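You operate a simulated robot arm through the tools that you are given. There is no shell and no other tool. Be economical: measure what you need, move in short steps, check, and stop when the job is done.

You are at the controls of a simulated robot arm. One attempt, no reset.

## Task
Test D-ring 57 with the winch at a pull of 10, then unhook.
Fine: hook on, red lever to LOCK, wind till the pointer shows 10, lever to FREE, hook on the black mat; no other D-ring takes a pull.
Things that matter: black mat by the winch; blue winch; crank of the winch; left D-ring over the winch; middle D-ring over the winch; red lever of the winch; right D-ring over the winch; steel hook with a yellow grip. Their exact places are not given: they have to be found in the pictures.

Only the result counts: the job must be done as asked and must still hold three seconds after the hand-in. Knocking over, shifting, dropping, spilling or breaking anything else fails it.

## Robot
A 7-joint arm with a two-finger gripper, on a carriage that runs on a rail from [0.003, -1.382] to [-0.002, 0.998] (x, y) and turns from -116 to 216 degrees about z. Base frame: it is fixed where the carriage stands at the start and does not move with it; the origin is on the floor, on the carriage's upright axis, x ahead of it, y to its left, z up. Units: m, degrees, N and s.
Its first joint turns from -149.0 to 149.0 degrees. Places, roughly: black mat by the winch [0.8, 0.6, 0.8]; blue winch [0.9, 0.7, 0.9]; crank of the winch [0.8, 0.8, 1]; left D-ring over the winch [0.9, 0.9, 1.4]; middle D-ring over the winch [0.9, 0.8, 1.4]; red lever of the winch [0.8, 0.9, 1]; right D-ring over the winch [0.9, 0.7, 1.4]. Payload 2.45 kg.
Tool frame: the origin (TCP) lies between the finger pads and is the grasp point; the fingertips stand 0.026 m ahead of it; z points along the fingers, y is the line along which they close. The gripper opens to 0.096 m. The gripper's body begins 0.069 m behind the TCP.
Orientation is that of the tool frame in the base frame, as a unit quaternion [x, y, z, w]. With the fingers straight down and closing along the base's y, the tool's x points along the base's -x, its y along +y and its z along -z.

## Interface
- The arm moves only by the tool nudge_tool. Its arguments are lists of equal length, an entry for each row: "linear": the shift along the tool's x, y, z in m, a list of three; "rot": the turn, a rotation vector about the tool's x, y, z in degrees, a list of three; "jaw": the gripper command, from -1 (shut) to 1 (fully open), values between in proportion. In form: {"linear": [[tx, ty, tz], ...], "rot": [[wx, wy, wz], ...], "jaw": [jaw, ...]}. A call has 1 to 8 rows; each row is the pose to reach, as a shift and turn from the pose commanded when the call began, along the tool's axes at that moment. Rows are played at 5 a second. More than 0.05 m and 8.6 degrees between two rows, or a gripper value outside its range, and nothing of the call is played. A pose out of reach is approached as far as the arm can. The call stops where the force on the tool passes 40 N (or 10 N more than at its start, if that is more) or the arm is blocked; 0.2 s more then pass. Each finger halts on what it meets, pressing with about 30 N; the grip force reading is that of the motor and also rises with nothing between the fingers. The clock runs only during rows and for 0.2 s after the last one: add rows that repeat a pose to give the fingers time. It gives the time, the measured TCP pose, the force on the tool (base axes), the opening and the grip force at its end, in the units of the frame above (readings bear some noise), with the torque about the TCP (base axes, N m) and any sound that the robot's microphone picked up, and new pictures: "show" is both (left out), scene, wrist or none.
- Cameras (640 x 400 px; columns grow to the right, rows downward): "scene" is now at [0.0229, 0.2276, 1.6305]; the picture's right is [0.61, -0.80, 0.00], its down [-0.41, -0.31, -0.86] and it looks along [0.68, 0.52, -0.52] (base axes); focal length 276 px, centre (320, 200). "wrist" rides on the gripper at [0.082, 0.003, -0.098] in the tool frame; the picture's right is [-0.04, 1.00, 0.00], its down [-0.73, -0.03, -0.68] and it looks along [-0.68, -0.03, 0.73] (tool axes); focal length 256 px, centre (320, 200).
- move_column(by): slides the trunk up (or, below 0, down) by that many m; the arm and the scene camera ride with it, the base frame stays. It gives what a move gives, with no picture.
- base_move(legs): drives the robot by 1 to 6 legs, each [ahead, left, turn to the left] in m, m and degrees, along the robot's own axes; the way and the turn of a leg run together, so that a leg with both is an arc; at most 1.5 m and 180 degrees a leg. The arm and the cameras ride along, it lands a little off, and it stops where it bumps. It keeps to its track: a leg is cut to what the track allows. It gives what a move gives, and a new picture of the scene camera.
- aim_head(pan, tilt): turns the head with the scene camera to pan (to the left, within 155 degrees either way) and tilt (down, from -29 to 69), counted from straight ahead of the robot. It gives what a move gives, and a new picture of the scene camera.
- pixel_to_xyz(camera, pixels): for up to 12 pixels [column, row] of the newest picture of that camera ("zoom" is the newest enlarged one), the place [x, y, z] in the base frame of the surface seen there, good to about 0.002 m, but the place of the scene camera against the robot may be out by one fixed shift of up to 0.018 m in any direction. It takes no simulated time.
- close_up(camera, box): a new picture of the part [left, top, right, bottom] of that camera's present view, enlarged. It takes no simulated time.
- close_job(): hands the job in; it is judged then, once.

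Go step by step. Measure first, check grasps and placings, and put right what went wrong. The budget is 80 turns and 260 pictures, counting those below and the enlarged ones. Unless the task says otherwise, let go and move clear before handing in, and close with one line.

The tools are called after "Emit:" as a command line: name --argument value ..., lists and objects as JSON in quotes. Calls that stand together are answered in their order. nudge_tool: Moves the arm, as the interface text tells. Its arguments: {"type":"object","properties":{"linear":{"type":"array","items":{"type":"array","items":{"type":"number"}}},"rot":{"type":"array","items":{"type":"array","items":{"type":"number"}}},"jaw":{"type":"array","items":{"type":"number"}},"show":{"type":"string","enum":["both","scene","wrist","none"]}},"required":["linear","rot","jaw"]} The other tools are called the same way: move_column (by) slides the trunk up or down; base_move (legs) drives the base; aim_head (pan, tilt) turns the head that bears the scene camera; pixel_to_xyz (camera, pixels) gives the place of the surface under pixels of a picture; close_up (camera, box) takes an enlarged picture of a part of a camera's view; close_job () hands the job in.

At the start:

```text
t: 0.0
position: [0.6187, 0.444, 0.9996]
ee_rot: [0.0, 1.0, 0.0, 0.001]
contact_force: [-0.3, -0.2, 0.1]
moment: [-0.01, 0.01, -0.04]
grip_width: 0.0961
grasp_force: 0.2
trunk travel left (down, up): [-0.6, 0.11]
robot x, y, heading: [-0.002, -0.0008, -0.1]
head pan, tilt: [37.2, 31.2]
```

scene: 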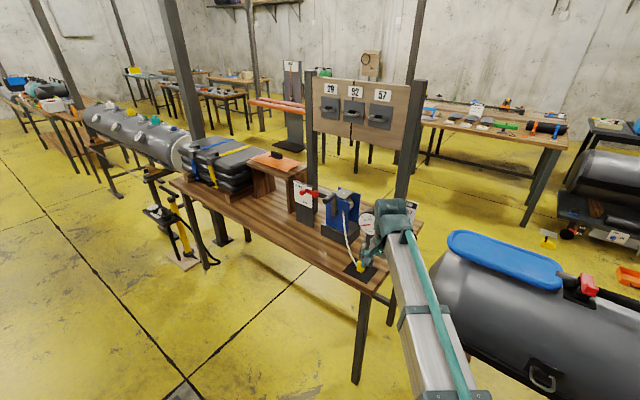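
wrist: 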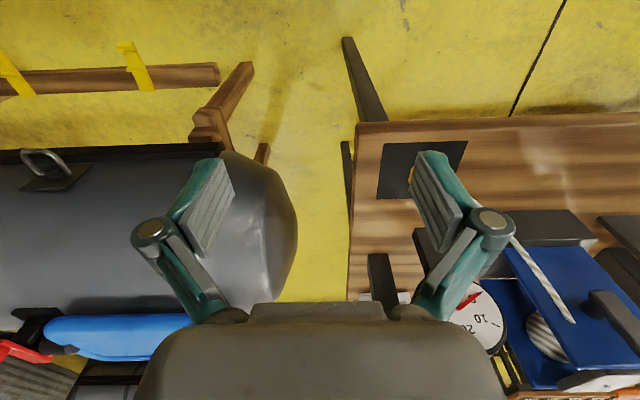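

The board shows labels 29, 92 and 57 at about (330,88), (355,92) and (382,96), so 57 looks like the right ring. I'll enlarge the winch and the board.

Emit:
close_up --camera "scene" --box '[280, 160, 440, 290]'

Emit:
close_up --camera "scene" --box '[300, 70, 430, 150]'

```text
3.08 times, centred on (360, 225) of scene
```

zoom: 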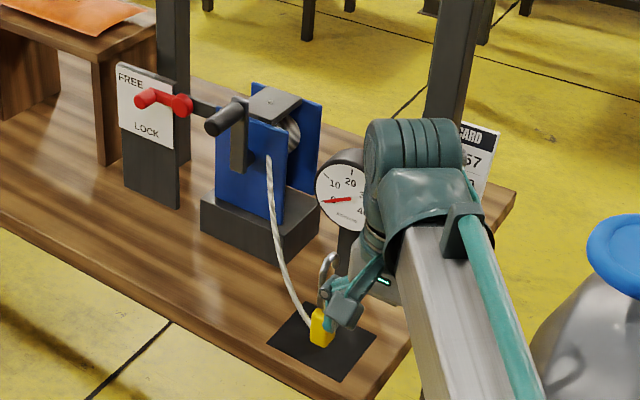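

```text
4.92 times, centred on (365, 110) of scene
```

zoom: 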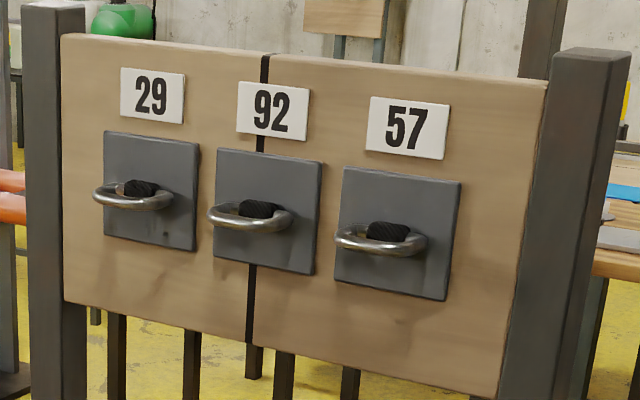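

Ring 57 is the right-hand one, and the arm hides the hook and a card. I'll measure the rings and move the arm aside (−y).

Emit:
pixel_to_xyz --camera "zoom" --pixels '[[378, 246], [340, 236], [425, 244], [388, 230], [400, 275], [345, 180], [455, 190], [250, 222], [410, 130]]'

Emit:
nudge_tool --linear '[[0, -0.04, -0.02], [0, -0.08, -0.04], [0.0, -0.12, -0.06], [0.0, -0.16, -0.08], [0.0, -0.2, -0.1], [0, -0.24, -0.1], [0, -0.28, -0.1]]' --rot '[[0, 0, 0], [0, 0, 0], [0, 0, 0], [0, 0, 0], [0, 0, 0], [0, 0, 0], [0, 0, 0]]' --jaw '[1, 1, 1, 1, 1, 1, 1]'

```text
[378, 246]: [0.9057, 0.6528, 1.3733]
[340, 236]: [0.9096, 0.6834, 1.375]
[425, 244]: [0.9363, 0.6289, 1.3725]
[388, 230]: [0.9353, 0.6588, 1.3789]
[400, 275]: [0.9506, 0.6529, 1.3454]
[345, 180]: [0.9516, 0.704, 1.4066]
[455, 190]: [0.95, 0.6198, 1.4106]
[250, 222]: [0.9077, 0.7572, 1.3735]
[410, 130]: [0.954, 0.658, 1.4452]
```

```text
t: 1.6
position: [0.6183, 0.1631, 1.0992]
ee_rot: [0.0, 1.0, 0.001, 0.0]
contact_force: [0.6, -0.3, 0.3]
moment: [0.02, -0.04, -0.01]
grip_width: 0.0961
grasp_force: 0.0
trunk travel left (down, up): [-0.6, 0.11]
robot x, y, heading: [0.0003, -0.0007, -0.2]
head pan, tilt: [37.2, 31.2]
```

scene: 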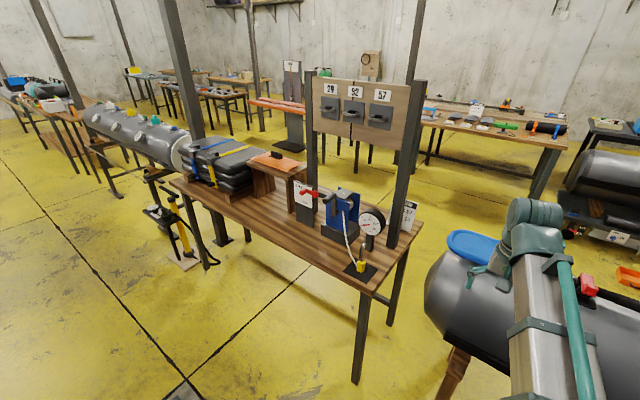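
wrist: 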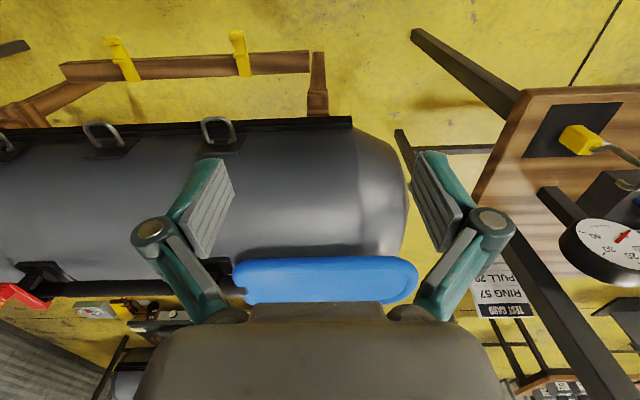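

The test card is now in view at (410,215). I'll zoom on it, the hook and the winch.

Emit:
close_up --camera "wrist" --box '[460, 240, 560, 330]'

Emit:
close_up --camera "scene" --box '[335, 195, 425, 285]'

Emit:
close_up --camera "scene" --box '[285, 170, 385, 250]'

```text
4.44 times, centred on (510, 285) of wrist
```

zoom: 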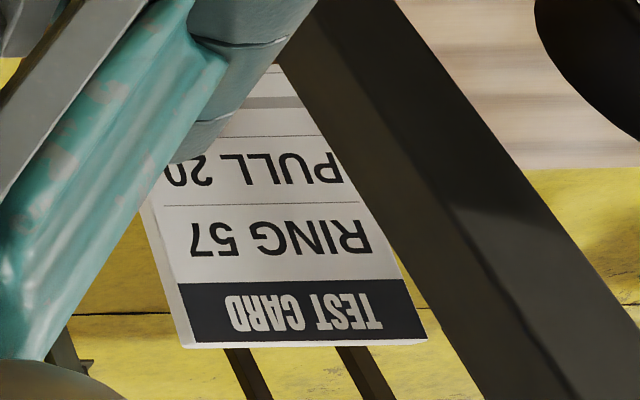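

```text
4.44 times, centred on (380, 240) of scene
```

zoom: 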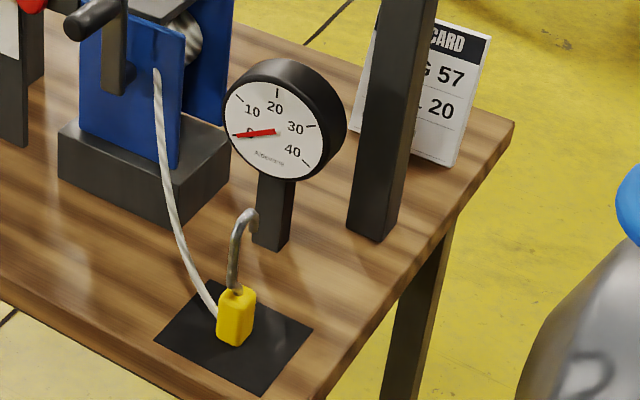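

```text
5.00 times, centred on (335, 210) of scene
```

zoom: 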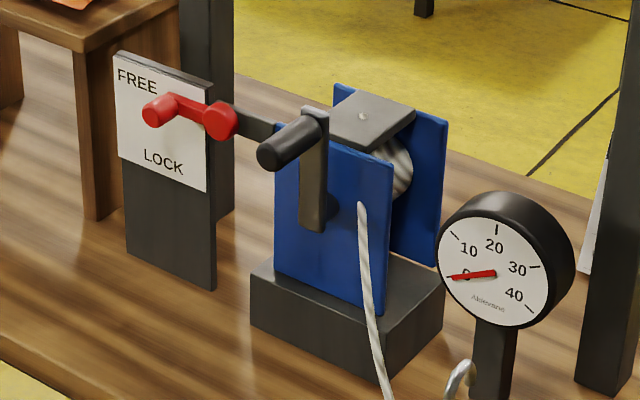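

The card says 20, but your order says 10, so I'll follow the order. Next I measure the winch, lever, crank and hook.

Emit:
pixel_to_xyz --camera "zoom" --pixels '[[153, 112], [190, 105], [219, 120], [255, 125], [270, 152], [305, 132], [313, 118], [313, 220], [320, 180], [362, 205], [470, 275], [380, 115]]'

Emit:
close_up --camera "scene" --box '[340, 230, 390, 290]'

```text
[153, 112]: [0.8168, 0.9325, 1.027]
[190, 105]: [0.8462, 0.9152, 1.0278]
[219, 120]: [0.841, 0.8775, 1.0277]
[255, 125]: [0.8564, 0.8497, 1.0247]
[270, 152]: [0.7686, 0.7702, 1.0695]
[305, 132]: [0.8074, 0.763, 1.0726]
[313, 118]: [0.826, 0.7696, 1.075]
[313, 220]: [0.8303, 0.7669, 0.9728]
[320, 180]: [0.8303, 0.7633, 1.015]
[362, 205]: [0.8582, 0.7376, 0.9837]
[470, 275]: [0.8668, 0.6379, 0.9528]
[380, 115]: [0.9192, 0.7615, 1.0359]
```

```text
6.67 times, centred on (365, 260) of scene
```

zoom: 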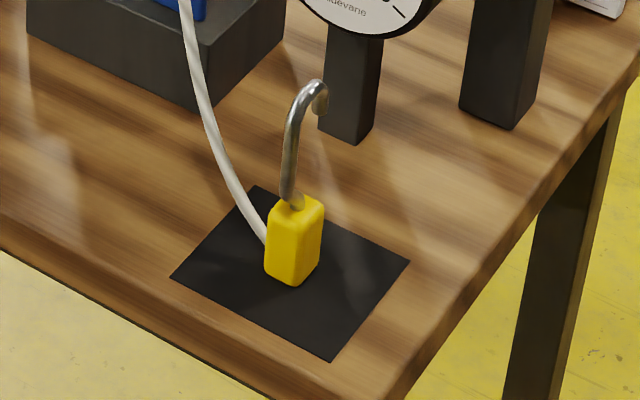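

Emit:
pixel_to_xyz --camera "zoom" --pixels '[[290, 202], [305, 230], [280, 230], [292, 272], [310, 205], [288, 185], [295, 120], [312, 86], [322, 105], [330, 345], [172, 275], [260, 190]]'

```text
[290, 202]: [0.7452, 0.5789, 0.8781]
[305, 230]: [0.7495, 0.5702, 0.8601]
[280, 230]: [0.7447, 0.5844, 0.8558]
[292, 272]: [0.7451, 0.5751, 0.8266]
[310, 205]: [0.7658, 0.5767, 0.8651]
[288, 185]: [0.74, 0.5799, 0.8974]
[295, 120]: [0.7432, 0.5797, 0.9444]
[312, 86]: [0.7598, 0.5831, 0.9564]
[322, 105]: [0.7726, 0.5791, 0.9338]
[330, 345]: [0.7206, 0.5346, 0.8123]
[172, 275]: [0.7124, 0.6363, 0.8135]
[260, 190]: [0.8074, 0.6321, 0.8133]
```

The hook lies in the x–z plane at about y=0.58, with the yellow grip near (0.757,0.577,0.845), the shank at x≈0.743 and the tip at x≈0.773 with the mouth down. It goes over ring 57's bar from above, where the bar is at x≈0.906, z≈1.373. I'll drive left to face it.

Emit:
base_move --legs '[[0, 0.52, 0]]'

Emit:
aim_head --pan 5 --tilt 35

```text
t: 4.6
position: [0.6165, 0.6814, 1.0992]
ee_rot: [-0.001, 1.0, 0.001, -0.001]
contact_force: [0.3, -0.5, -0.8]
moment: [-0.01, -0.01, 0.0]
grip_width: 0.096
grasp_force: 0.1
trunk travel left (down, up): [-0.6, 0.11]
robot x, y, heading: [0.0002, 0.5164, 0.3]
head pan, tilt: [37.2, 31.2]
```

scene: 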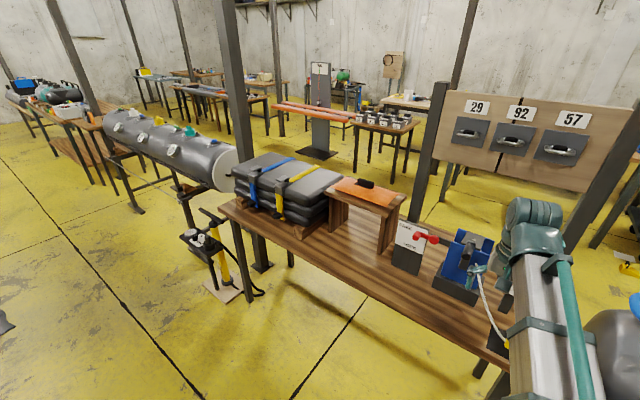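

```text
t: 5.6
position: [0.6167, 0.6822, 1.098]
ee_rot: [0.0, 1.0, 0.0, 0.0]
contact_force: [0.6, 0.4, 0.3]
moment: [0.05, 0.0, -0.01]
grip_width: 0.0961
grasp_force: 0.1
trunk travel left (down, up): [-0.6, 0.11]
robot x, y, heading: [0.0003, 0.5171, 0.3]
head pan, tilt: [5.0, 35.0]
```

scene: 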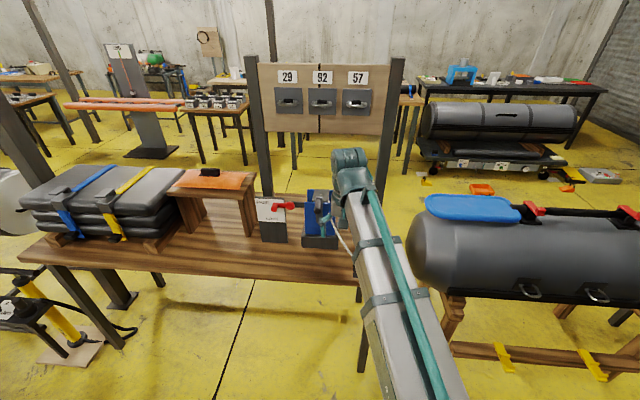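

I'll tilt the gripper 45° (fingers forward and down) and line it up in y with the hook.

Emit:
nudge_tool --linear '[[0.005, -0.02, 0.01], [0.01, -0.04, 0.02], [0.015, -0.06, 0.03], [0.02, -0.08, 0.04], [0.02, -0.095, 0.05], [0.02, -0.105, 0.06]]' --rot '[[0, -7.5, 0], [0, -15, 0], [0, -22.5, 0], [0, -30, 0], [0, -37.5, 0], [0, -45, 0]]' --jaw '[1, 1, 1, 1, 1, 1]'

```text
t: 7.0
position: [0.6521, 0.5853, 1.0536]
ee_rot: [-0.001, 0.924, 0.0, 0.383]
contact_force: [0.2, 0.7, -0.8]
moment: [0.05, 0.0, -0.01]
grip_width: 0.0959
grasp_force: 0.0
out of reach, approached as far as the arm can: row 5, 6
trunk travel left (down, up): [-0.6, 0.11]
robot x, y, heading: [-0.0008, 0.5157, 0.3]
head pan, tilt: [5.0, 35.0]
```

scene: 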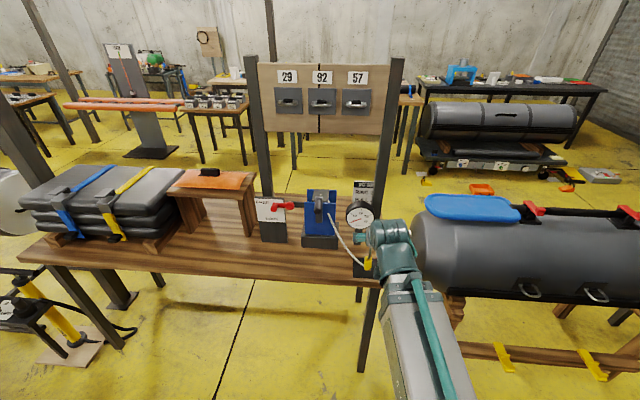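
wrist: 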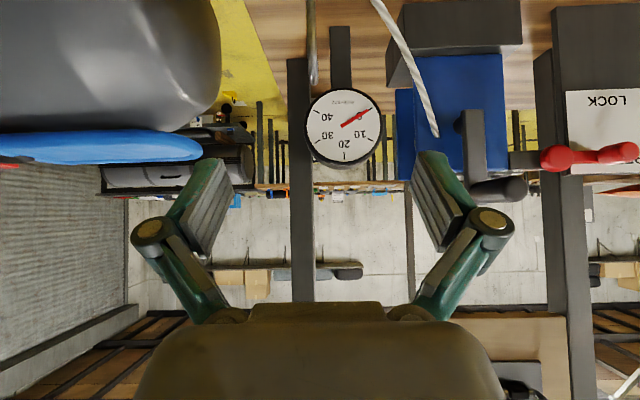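

The wrist view (upside down) shows the hook shank at about (312,40). I'll measure it with the wrist camera, which has no fixed shift, along with the gauge and lever.

Emit:
pixel_to_xyz --camera "wrist" --pixels '[[312, 20], [312, 50], [313, 78], [344, 125], [558, 158], [625, 152], [510, 188], [475, 130], [434, 132]]'

Emit:
close_up --camera "wrist" --box '[270, 0, 370, 100]'

```text
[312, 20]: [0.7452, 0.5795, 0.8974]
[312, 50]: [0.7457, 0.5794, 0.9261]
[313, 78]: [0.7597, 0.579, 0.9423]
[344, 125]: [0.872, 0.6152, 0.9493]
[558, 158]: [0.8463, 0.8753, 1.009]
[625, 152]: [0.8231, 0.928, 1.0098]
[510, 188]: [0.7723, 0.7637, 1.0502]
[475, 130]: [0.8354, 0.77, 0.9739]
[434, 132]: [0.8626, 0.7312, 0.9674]
```

```text
4.00 times, centred on (320, 50) of wrist
```

zoom: 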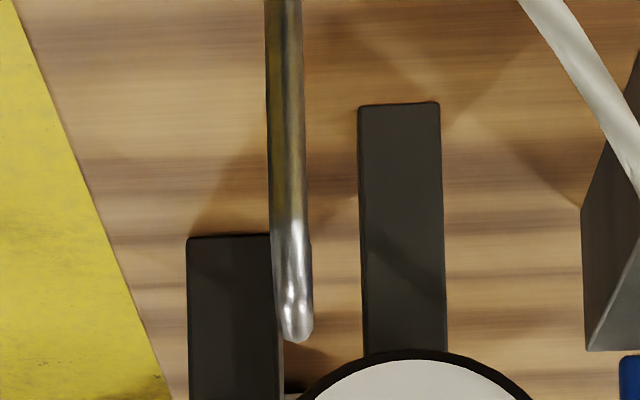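

The wrist reading shows the scene camera sits about +0.018 m too high in z, with x and y nearly right. So the true grip centre is about (0.757,0.579,0.83). I'll make a small move toward the pre-grasp to see how the command reference behaves.

Emit:
nudge_tool --linear '[[0.02, 0, 0.025], [0.04, 0, 0.05]]' --rot '[[0, 0, 0], [0, 0, 0]]' --jaw '[1, 1]' --show "wrist"

```text
t: 7.6
position: [0.6629, 0.5852, 0.9908]
ee_rot: [-0.001, 0.924, 0.0, 0.383]
contact_force: [-0.3, -0.1, -0.9]
moment: [0.0, -0.01, 0.0]
grip_width: 0.096
grasp_force: 0.1
out of reach, approached as far as the arm can: row 2
trunk travel left (down, up): [-0.6, 0.11]
robot x, y, heading: [-0.0015, 0.5149, 0.0]
head pan, tilt: [5.0, 35.0]
```

wrist: 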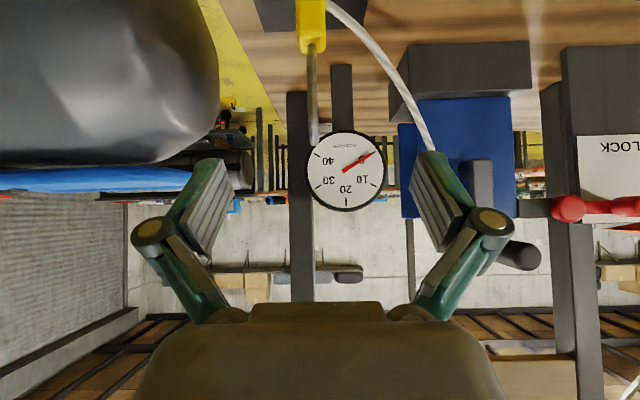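

The command reference follows the reached pose. The arm is near its inner limit, so I'll lower the trunk rather than fold the arm more.

Emit:
move_column --by -0.12

Emit:
nudge_tool --linear '[[0, -0.006, 0]]' --rot '[[0, 0, 0]]' --jaw '[1]'

```text
t: 9.1
position: [0.6618, 0.5866, 0.8703]
ee_rot: [-0.001, 0.924, 0.0, 0.382]
contact_force: [0.2, -0.3, 0.2]
moment: [0.03, 0.01, -0.01]
grip_width: 0.0961
grasp_force: 0.1
trunk travel left (down, up): [-0.48, 0.23]
robot x, y, heading: [0.0001, 0.5176, 0.0]
head pan, tilt: [5.0, 35.0]
```

```text
t: 9.5
position: [0.6622, 0.581, 0.872]
ee_rot: [-0.001, 0.924, 0.001, 0.381]
contact_force: [0.8, 0.4, 0.6]
moment: [-0.01, 0.01, -0.01]
grip_width: 0.0961
grasp_force: 0.1
trunk travel left (down, up): [-0.48, 0.23]
robot x, y, heading: [-0.0045, 0.5148, 0.0]
head pan, tilt: [5.0, 35.0]
```

scene: 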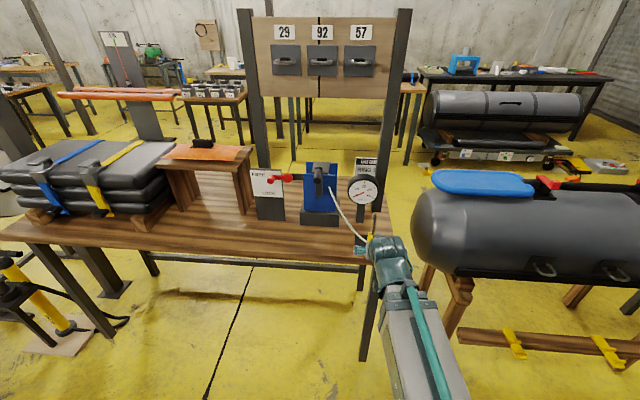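
wrist: 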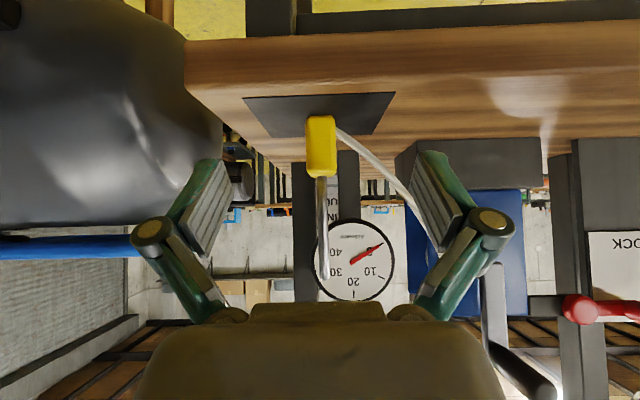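

The grip is now clear in the wrist view at (320,145). I'll measure it.

Emit:
pixel_to_xyz --camera "wrist" --pixels '[[309, 145], [320, 145], [332, 145], [320, 119], [320, 172], [322, 185], [323, 250], [325, 276], [270, 40], [290, 120]]'

```text
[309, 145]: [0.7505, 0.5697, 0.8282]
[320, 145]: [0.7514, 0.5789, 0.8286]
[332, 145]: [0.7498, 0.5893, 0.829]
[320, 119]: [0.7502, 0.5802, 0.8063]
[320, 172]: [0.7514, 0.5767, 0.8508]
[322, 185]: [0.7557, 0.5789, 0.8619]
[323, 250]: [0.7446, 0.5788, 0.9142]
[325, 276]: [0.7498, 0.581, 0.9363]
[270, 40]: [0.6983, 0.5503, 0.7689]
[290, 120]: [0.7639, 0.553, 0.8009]
```

The grip spans y 0.569–0.590, with its front face at x=0.7505 and z 0.802–0.855. I'll advance to TCP (0.760,0.579,0.832) and then close.

Emit:
nudge_tool --linear '[[-0.014, -0.002, 0.033], [-0.028, -0.002, 0.066], [-0.041, -0.002, 0.0976], [-0.041, -0.002, 0.0976]]' --rot '[[0, 0, 0], [0, 0, 0], [0, 0, 0], [0, 0, 0]]' --jaw '[1, 1, 1, 1]'

```text
t: 10.5
position: [0.7599, 0.5779, 0.8309]
ee_rot: [-0.001, 0.924, 0.0, 0.381]
contact_force: [-0.3, 0.5, -0.4]
moment: [0.0, 0.0, -0.01]
grip_width: 0.0959
grasp_force: 0.0
trunk travel left (down, up): [-0.48, 0.23]
robot x, y, heading: [-0.0041, 0.5188, 0.2]
head pan, tilt: [5.0, 35.0]
```

scene: 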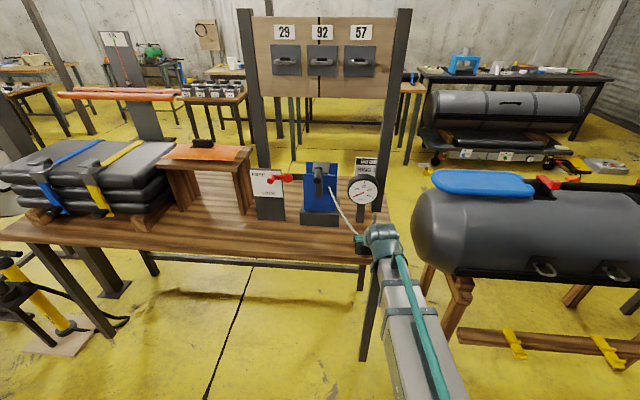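
wrist: 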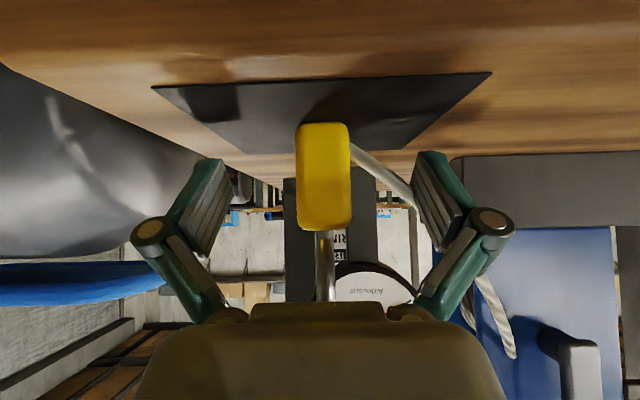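

The grip is centred between the fingers. I'll close.

Emit:
nudge_tool --linear '[[0, 0, 0], [0, 0, 0], [0, 0, 0], [0, 0, 0], [0, 0, 0]]' --rot '[[0, 0, 0], [0, 0, 0], [0, 0, 0], [0, 0, 0], [0, 0, 0]]' --jaw '[0.5, 0, -0.5, -1, -1]' --show "wrist"

```text
t: 11.7
position: [0.7607, 0.5775, 0.8304]
ee_rot: [-0.001, 0.924, 0.001, 0.382]
contact_force: [0.9, 0.9, 1.2]
moment: [0.05, -0.03, -0.01]
grip_width: 0.0255
grasp_force: 29.9
trunk travel left (down, up): [-0.48, 0.23]
robot x, y, heading: [0.0018, 0.5166, 0.2]
head pan, tilt: [5.0, 35.0]
```

wrist: 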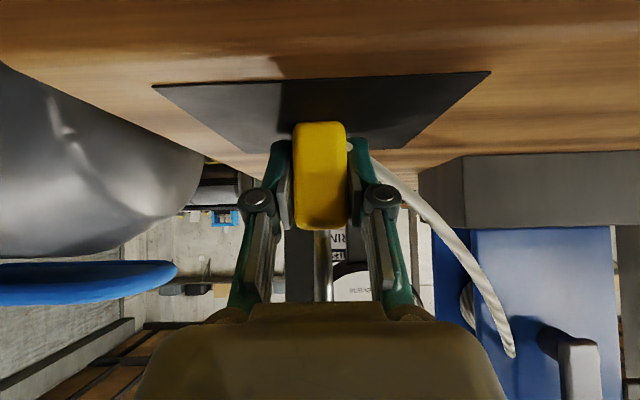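

The grip is held (width 0.0255, force 29.9). I'll lift slightly with the trunk and check that the rope pays out.

Emit:
move_column --by 0.08

Emit:
close_up --camera "scene" --box '[240, 140, 400, 270]'

Emit:
close_up --camera "wrist" --box '[380, 120, 640, 400]'

```text
t: 12.9
position: [0.7606, 0.5776, 0.9104]
ee_rot: [-0.001, 0.924, 0.0, 0.382]
contact_force: [-0.4, 0.1, -0.9]
moment: [-0.03, -0.03, -0.02]
grip_width: 0.0254
grasp_force: 30.4
trunk travel left (down, up): [-0.56, 0.15]
robot x, y, heading: [-0.0013, 0.5172, 0.2]
head pan, tilt: [5.0, 35.0]
```

```text
3.08 times, centred on (320, 205) of scene
```

zoom: 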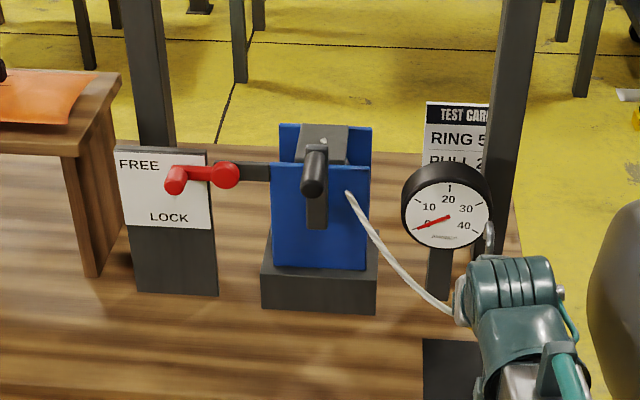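

```text
1.43 times, centred on (510, 260) of wrist
```

zoom: 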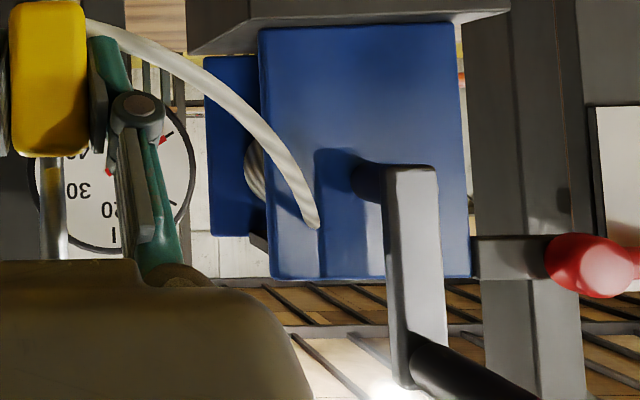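

There is no load, the rope pays out, and the lever is level at FREE. I'll raise the trunk fully and aim the head level to watch the ring.

Emit:
move_column --by 0.15

Emit:
aim_head --pan 5 --tilt 25

Emit:
close_up --camera "scene" --box '[320, 100, 420, 240]'

```text
t: 14.6
position: [0.7604, 0.5767, 1.0612]
ee_rot: [-0.001, 0.924, 0.0, 0.382]
contact_force: [0.4, -0.7, -1.0]
moment: [0.02, -0.01, 0.03]
grip_width: 0.0254
grasp_force: 29.8
trunk travel left (down, up): [-0.71, 0.0]
robot x, y, heading: [-0.001, 0.5139, 0.4]
head pan, tilt: [5.0, 35.0]
```

```text
t: 15.3
position: [0.7592, 0.5765, 1.0606]
ee_rot: [0.0, 0.924, 0.0, 0.382]
contact_force: [0.2, -0.2, -0.5]
moment: [-0.01, 0.0, -0.04]
grip_width: 0.0253
grasp_force: 29.5
trunk travel left (down, up): [-0.71, 0.0]
robot x, y, heading: [-0.0033, 0.5172, 0.1]
head pan, tilt: [5.0, 25.0]
```

scene: 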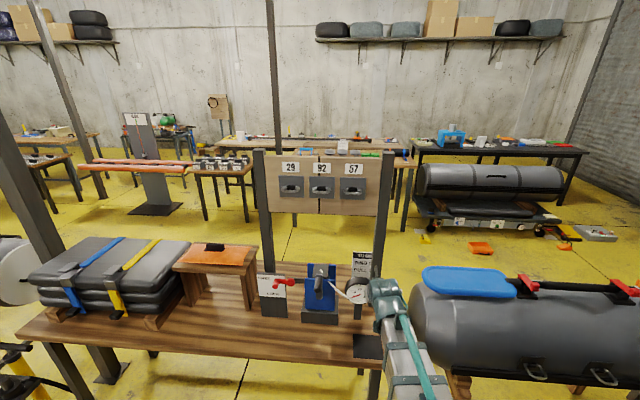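

```text
2.86 times, centred on (370, 170) of scene
```

zoom: 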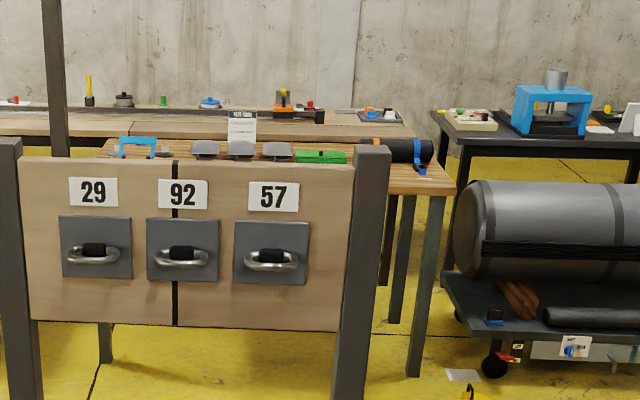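

I'll enlarge ring 57 for exact geometry.

Emit:
close_up --camera "scene" --box '[337, 174, 369, 202]'

```text
14.29 times, centred on (353, 188) of scene
```

zoom: 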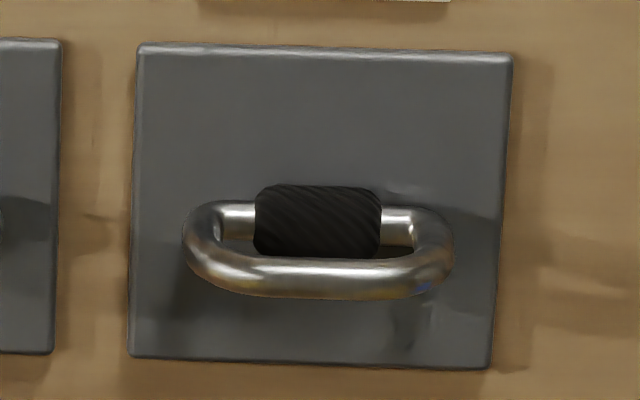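

Emit:
pixel_to_xyz --camera "zoom" --pixels '[[318, 265], [318, 278], [318, 292], [318, 250], [318, 220], [318, 190], [190, 240], [448, 250], [240, 215], [240, 246], [395, 218], [318, 310]]'

```text
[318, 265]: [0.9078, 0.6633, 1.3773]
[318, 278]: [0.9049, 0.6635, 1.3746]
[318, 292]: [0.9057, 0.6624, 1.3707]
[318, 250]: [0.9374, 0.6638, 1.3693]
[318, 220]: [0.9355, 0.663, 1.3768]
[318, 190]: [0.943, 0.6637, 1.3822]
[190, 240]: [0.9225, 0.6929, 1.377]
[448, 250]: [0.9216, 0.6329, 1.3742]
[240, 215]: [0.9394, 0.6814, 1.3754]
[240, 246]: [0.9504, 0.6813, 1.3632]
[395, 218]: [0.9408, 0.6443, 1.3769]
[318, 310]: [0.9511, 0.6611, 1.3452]
```

Ring 57's bar centre is about (0.912,0.662,1.356) true. The hook mouth centre lies at TCP + (0.004,0.002,0.10). I'll raise to z≈1.30 in front of the ring, staying clear at x≈0.84.

Emit:
nudge_tool --linear '[[-0.0283, 0.0138, -0.0283], [-0.0566, 0.0277, -0.0566], [-0.0849, 0.0415, -0.0849], [-0.1131, 0.0553, -0.1131], [-0.1414, 0.069, -0.1414], [-0.1697, 0.083, -0.1697], [-0.198, 0.083, -0.1414], [-0.2263, 0.083, -0.1131]]' --rot '[[0, 0, 0], [0, 0, 0], [0, 0, 0], [0, 0, 0], [0, 0, 0], [0, 0, 0], [0, 0, 0], [0, 0, 0]]' --jaw '[-1, -1, -1, -1, -1, -1, -1, -1]'

Emit:
close_up --camera "scene" --box '[300, 140, 420, 260]'

```text
t: 17.1
position: [0.8433, 0.6594, 1.2993]
ee_rot: [0.0, 0.924, 0.0, 0.381]
contact_force: [-0.1, 0.9, -1.2]
moment: [0.0, 0.03, -0.02]
grip_width: 0.0253
grasp_force: 29.6
trunk travel left (down, up): [-0.71, 0.0]
robot x, y, heading: [-0.0011, 0.5153, 0.1]
head pan, tilt: [5.0, 25.0]
```

scene: 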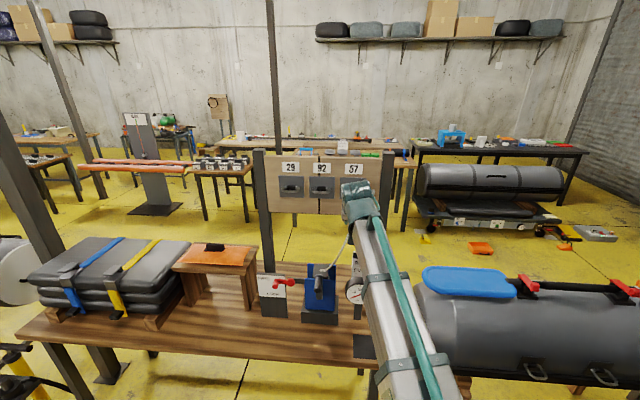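
wrist: 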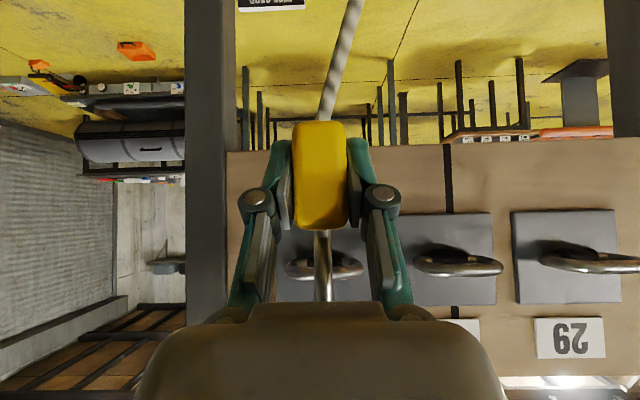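

```text
3.33 times, centred on (360, 200) of scene
```

zoom: 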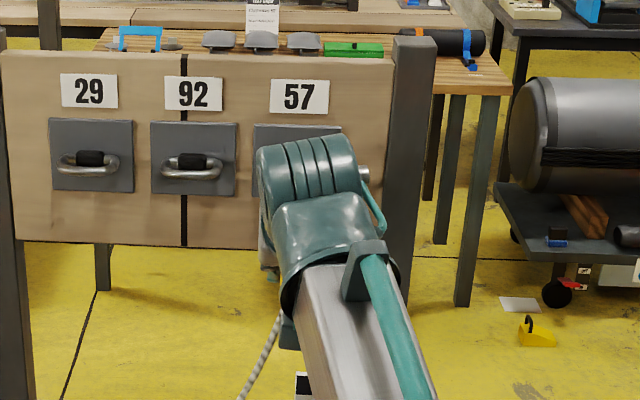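

The wrist view shows ring 57 at (288–362,265) behind the shank at (323,265). I'll measure both with the wrist camera.

Emit:
pixel_to_xyz --camera "wrist" --pixels '[[300, 272], [308, 274], [340, 272], [350, 271], [288, 266], [362, 266], [323, 245], [323, 265], [324, 290], [320, 180], [457, 270]]'

Emit:
close_up --camera "wrist" --box '[270, 220, 380, 310]'

```text
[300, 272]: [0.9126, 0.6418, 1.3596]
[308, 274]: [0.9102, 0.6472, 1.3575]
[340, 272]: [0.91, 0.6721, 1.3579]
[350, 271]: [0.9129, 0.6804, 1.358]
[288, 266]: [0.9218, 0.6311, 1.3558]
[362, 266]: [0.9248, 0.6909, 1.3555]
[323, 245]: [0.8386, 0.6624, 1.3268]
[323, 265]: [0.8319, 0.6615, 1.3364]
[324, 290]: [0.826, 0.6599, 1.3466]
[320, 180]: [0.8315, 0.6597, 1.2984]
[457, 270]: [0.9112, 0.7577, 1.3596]
```

```text
4.44 times, centred on (325, 265) of wrist
```

zoom: 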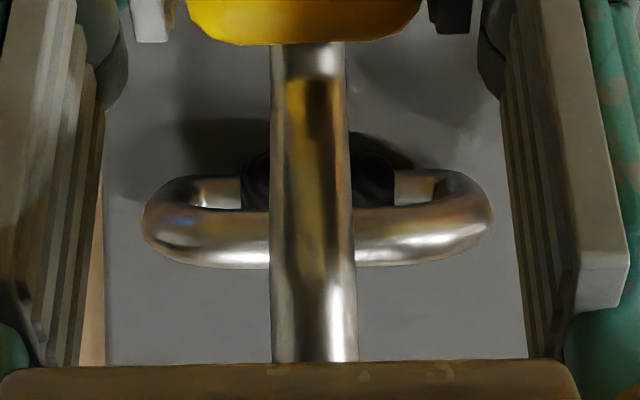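

The shank y (0.661) matches the ring centre, and the bar front is at x=0.909, z=1.358. I'll move forward with the tip above the bar to TCP x=0.911.

Emit:
nudge_tool --linear '[[-0.016, 0, 0.016], [-0.032, 0, 0.032], [-0.048, 0, 0.048], [-0.048, 0, 0.048]]' --rot '[[0, 0, 0], [0, 0, 0], [0, 0, 0], [0, 0, 0]]' --jaw '[-1, -1, -1, -1]' --show "wrist"

Emit:
close_up --camera "wrist" --box '[270, 220, 380, 310]'

Emit:
close_up --camera "scene" --box '[320, 160, 400, 220]'

```text
t: 18.1
position: [0.9093, 0.6605, 1.3011]
ee_rot: [-0.001, 0.924, 0.001, 0.382]
contact_force: [-1.2, 0.5, -1.3]
moment: [-0.03, -0.01, 0.03]
grip_width: 0.0255
grasp_force: 29.9
trunk travel left (down, up): [-0.71, 0.0]
robot x, y, heading: [-0.0045, 0.5205, -0.1]
head pan, tilt: [5.0, 25.0]
```

wrist: 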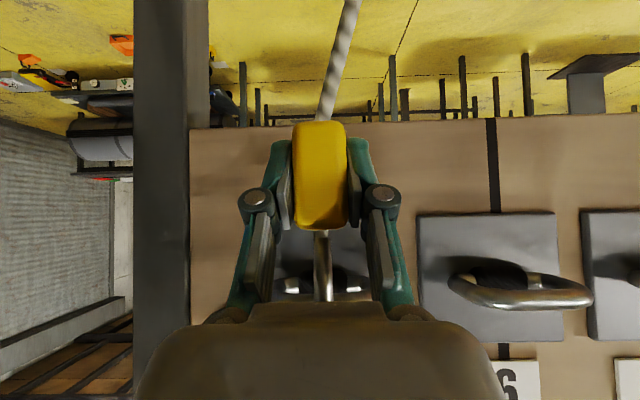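

```text
4.44 times, centred on (325, 265) of wrist
```

zoom: 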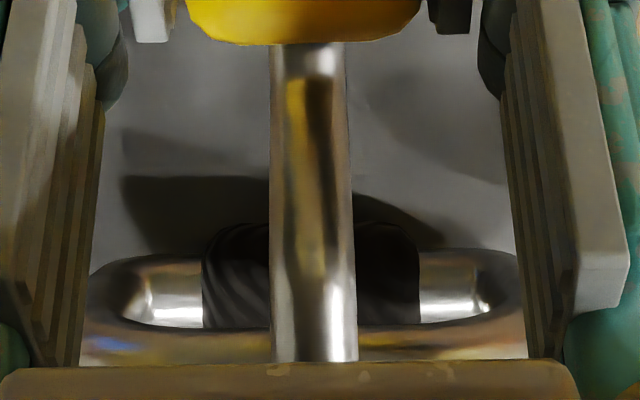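

```text
6.67 times, centred on (360, 190) of scene
```

zoom: 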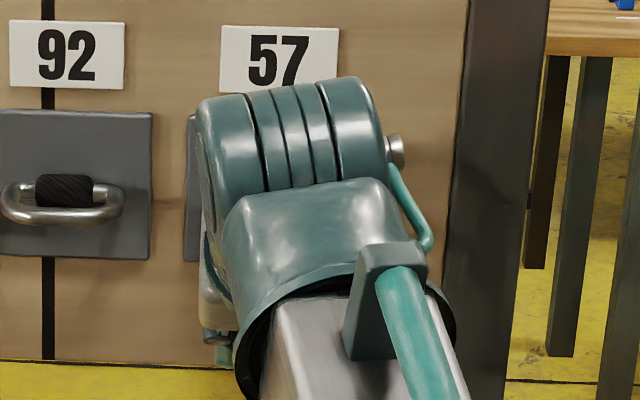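

I'll measure shank against bar from the wrist before lowering.

Emit:
pixel_to_xyz --camera "wrist" --pixels '[[323, 250], [323, 270], [323, 285], [323, 298], [305, 298], [345, 298], [300, 285], [320, 180], [345, 283]]'

```text
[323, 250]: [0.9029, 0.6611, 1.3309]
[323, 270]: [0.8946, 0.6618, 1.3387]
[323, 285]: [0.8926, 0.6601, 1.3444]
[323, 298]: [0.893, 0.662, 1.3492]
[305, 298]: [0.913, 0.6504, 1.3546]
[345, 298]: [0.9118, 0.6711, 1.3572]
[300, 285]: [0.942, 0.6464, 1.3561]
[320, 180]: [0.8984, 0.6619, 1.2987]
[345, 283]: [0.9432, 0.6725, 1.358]
```

The mouth spans x 0.901–0.923 and the bar 0.909–0.917, so it is centred. I'll lower to z≈1.264.

Emit:
nudge_tool --linear '[[0.0065, 0, 0.0065], [0.013, 0, 0.013], [0.0195, 0, 0.0195], [0.0262, 0, 0.0262]]' --rot '[[0, 0, 0], [0, 0, 0], [0, 0, 0], [0, 0, 0]]' --jaw '[-1, -1, -1, -1]' --show "wrist"

```text
t: 19.1
position: [0.9092, 0.6615, 1.2629]
ee_rot: [0.0, 0.924, 0.0, 0.381]
contact_force: [0.1, 1.0, -1.3]
moment: [0.02, 0.0, -0.03]
grip_width: 0.0258
grasp_force: 29.7
trunk travel left (down, up): [-0.71, 0.0]
robot x, y, heading: [-0.0022, 0.5182, 0.3]
head pan, tilt: [5.0, 25.0]
```

wrist: 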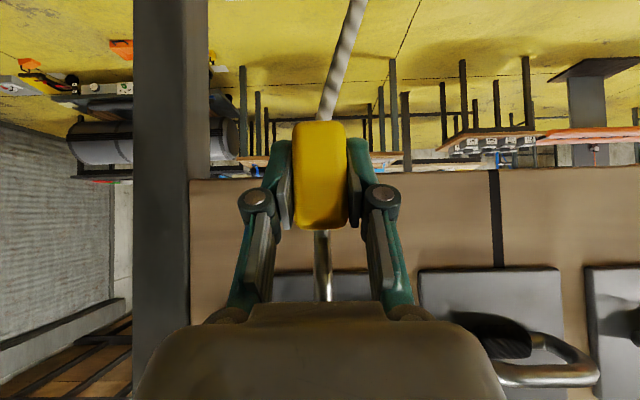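

No contact yet. I'll lower in small steps until the force rises.

Emit:
nudge_tool --linear '[[0.0014, 0, 0.0014], [0.0028, 0, 0.0028]]' --rot '[[0, 0, 0], [0, 0, 0]]' --jaw '[-1, -1]' --show "none"

Emit:
nudge_tool --linear '[[0.001, 0, 0.001], [0.002, 0, 0.002]]' --rot '[[0, 0, 0], [0, 0, 0]]' --jaw '[-1, -1]' --show "none"

```text
t: 19.7
position: [0.9089, 0.6619, 1.2619]
ee_rot: [-0.001, 0.924, 0.001, 0.384]
contact_force: [4.4, 1.0, 11.3]
moment: [-0.05, 0.42, -0.01]
grip_width: 0.0253
grasp_force: 30.1
trunk travel left (down, up): [-0.71, 0.0]
robot x, y, heading: [-0.0008, 0.5172, 0.0]
head pan, tilt: [5.0, 25.0]
```

```text
t: 20.3
position: [0.9051, 0.6606, 1.2595]
ee_rot: [0.0, 0.923, 0.0, 0.384]
contact_force: [-1.0, 0.5, 25.3]
moment: [0.0, -0.2, 0.01]
grip_width: 0.0261
grasp_force: 29.9
trunk travel left (down, up): [-0.71, 0.0]
robot x, y, heading: [-0.0024, 0.5157, 0.1]
head pan, tilt: [5.0, 25.0]
```

The hook is seated on the bar (contact at z≈1.261). I'll back off ~3.5 mm to unload it and then open.

Emit:
nudge_tool --linear '[[-0.0025, 0, -0.0025], [-0.0025, 0, -0.0025], [-0.0025, 0, -0.0025], [-0.0025, 0, -0.0025]]' --rot '[[0, 0, 0], [0, 0, 0], [0, 0, 0], [0, 0, 0]]' --jaw '[-1, -0.4, 0.0, 0.3]' --show "wrist"

```text
t: 21.3
position: [0.9097, 0.6598, 1.2612]
ee_rot: [-0.001, 0.924, 0.001, 0.382]
contact_force: [0.0, 0.1, 0.2]
moment: [0.0, 0.03, -0.01]
grip_width: 0.0625
grasp_force: 0.0
trunk travel left (down, up): [-0.71, 0.0]
robot x, y, heading: [0.002, 0.5141, 0.0]
head pan, tilt: [5.0, 25.0]
```

wrist: 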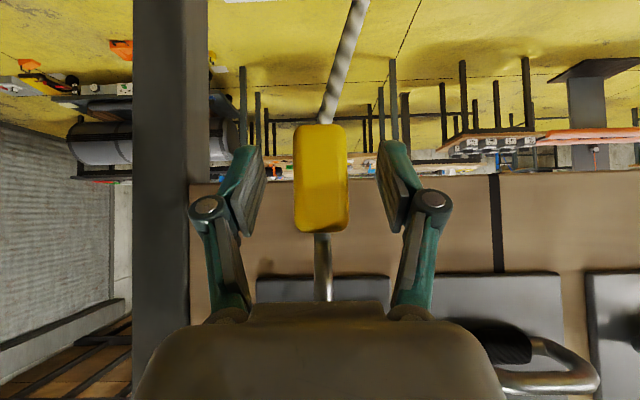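

The hook hangs on ring 57 at (320,180). I'll back straight out in −x.

Emit:
nudge_tool --linear '[[0.028, 0, -0.028], [0.056, 0, -0.056], [0.084, 0, -0.084], [0.112, 0, -0.112], [0.141, 0, -0.141]]' --rot '[[0, 0, 0], [0, 0, 0], [0, 0, 0], [0, 0, 0], [0, 0, 0]]' --jaw '[0.6, 0.6, 0.6, 0.6, 0.6]'

Emit:
close_up --camera "wrist" --box '[220, 80, 460, 320]'

```text
t: 22.5
position: [0.7075, 0.6599, 1.262]
ee_rot: [-0.001, 0.924, 0.0, 0.382]
contact_force: [-0.9, -0.7, -0.2]
moment: [-0.01, 0.0, 0.01]
grip_width: 0.0769
grasp_force: 0.0
trunk travel left (down, up): [-0.71, 0.0]
robot x, y, heading: [0.0016, 0.519, 0.3]
head pan, tilt: [5.0, 25.0]
```

scene: 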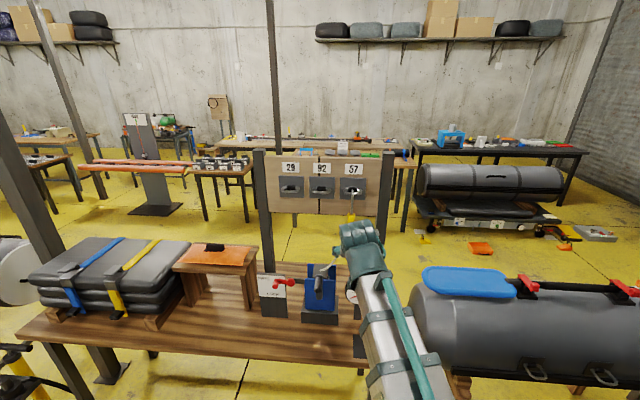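
wrist: 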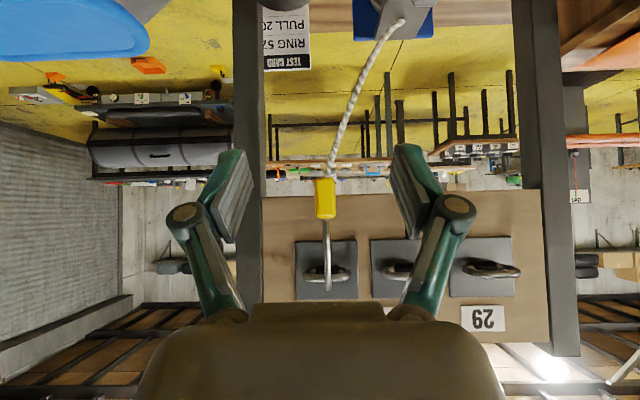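

```text
1.67 times, centred on (340, 200) of wrist
```

zoom: 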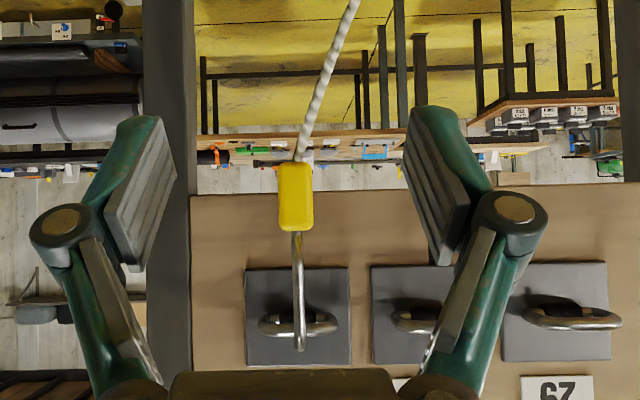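

The hook hangs on 57. Next is the lever: I'll drive left and look.

Emit:
base_move --legs '[[0, 0.26, 0]]'

Emit:
aim_head --pan -5 --tilt 38

Emit:
close_up --camera "scene" --box '[280, 120, 400, 220]'

```text
t: 24.4
position: [0.7077, 0.9233, 1.2601]
ee_rot: [-0.001, 0.924, -0.001, 0.381]
contact_force: [0.3, 0.5, -0.6]
moment: [0.0, -0.02, -0.03]
grip_width: 0.0769
grasp_force: 0.1
trunk travel left (down, up): [-0.71, 0.0]
robot x, y, heading: [-0.003, 0.7815, 0.1]
head pan, tilt: [5.0, 25.0]
```

scene: 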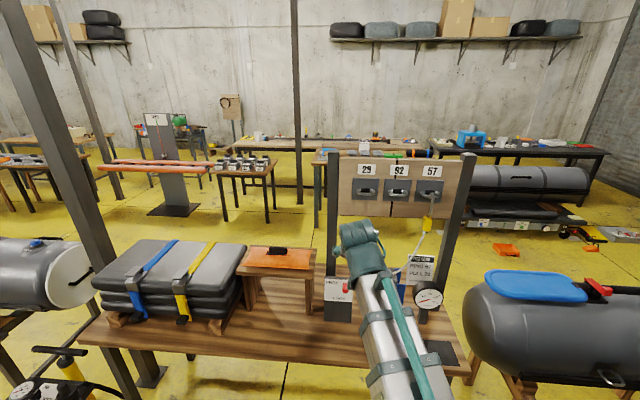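

```text
t: 25.2
position: [0.708, 0.9227, 1.2614]
ee_rot: [-0.001, 0.924, 0.001, 0.381]
contact_force: [0.4, 0.2, 0.3]
moment: [-0.01, 0.0, 0.03]
grip_width: 0.0766
grasp_force: 0.0
trunk travel left (down, up): [-0.71, 0.0]
robot x, y, heading: [0.0013, 0.779, 0.1]
head pan, tilt: [-5.0, 38.0]
```

scene: 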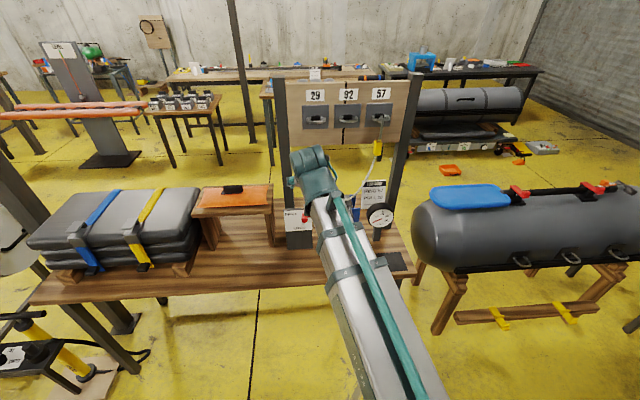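

```text
4.00 times, centred on (340, 170) of scene
```

zoom: 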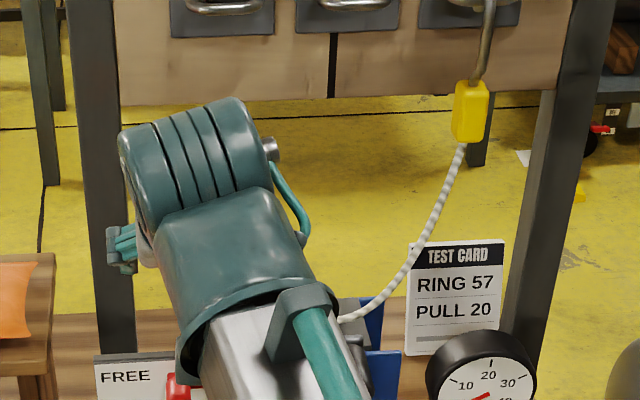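

I'll lower the trunk so the wrist camera sees the lever.

Emit:
move_column --by -0.2

Emit:
nudge_tool --linear '[[0, 0, 0]]' --rot '[[0, 0, 0]]' --jaw '[0.6]'

```text
t: 27.3
position: [0.7088, 0.9223, 1.061]
ee_rot: [-0.001, 0.924, 0.0, 0.382]
contact_force: [0.3, 0.5, -0.6]
moment: [0.03, -0.04, -0.03]
grip_width: 0.0766
grasp_force: 0.1
trunk travel left (down, up): [-0.51, 0.2]
robot x, y, heading: [-0.0012, 0.7787, 0.1]
head pan, tilt: [-5.0, 38.0]
```

```text
t: 27.7
position: [0.7074, 0.9239, 1.0617]
ee_rot: [-0.001, 0.924, 0.0, 0.381]
contact_force: [-0.3, 0.3, 1.0]
moment: [-0.02, 0.0, -0.03]
grip_width: 0.0768
grasp_force: 0.0
trunk travel left (down, up): [-0.51, 0.2]
robot x, y, heading: [-0.0022, 0.7777, 0.3]
head pan, tilt: [-5.0, 38.0]
```

scene: 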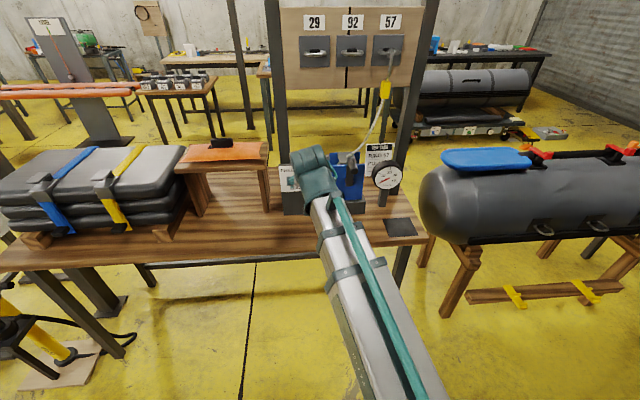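
wrist: 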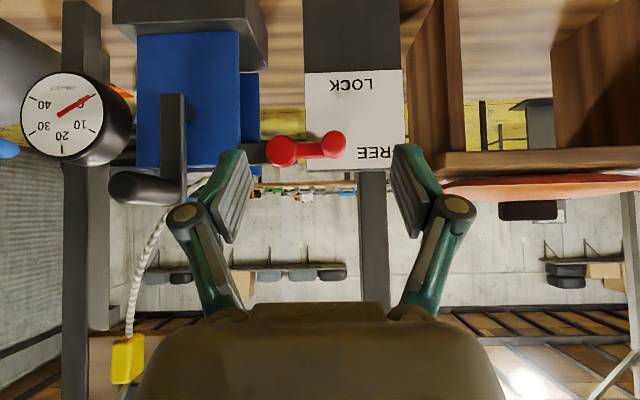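

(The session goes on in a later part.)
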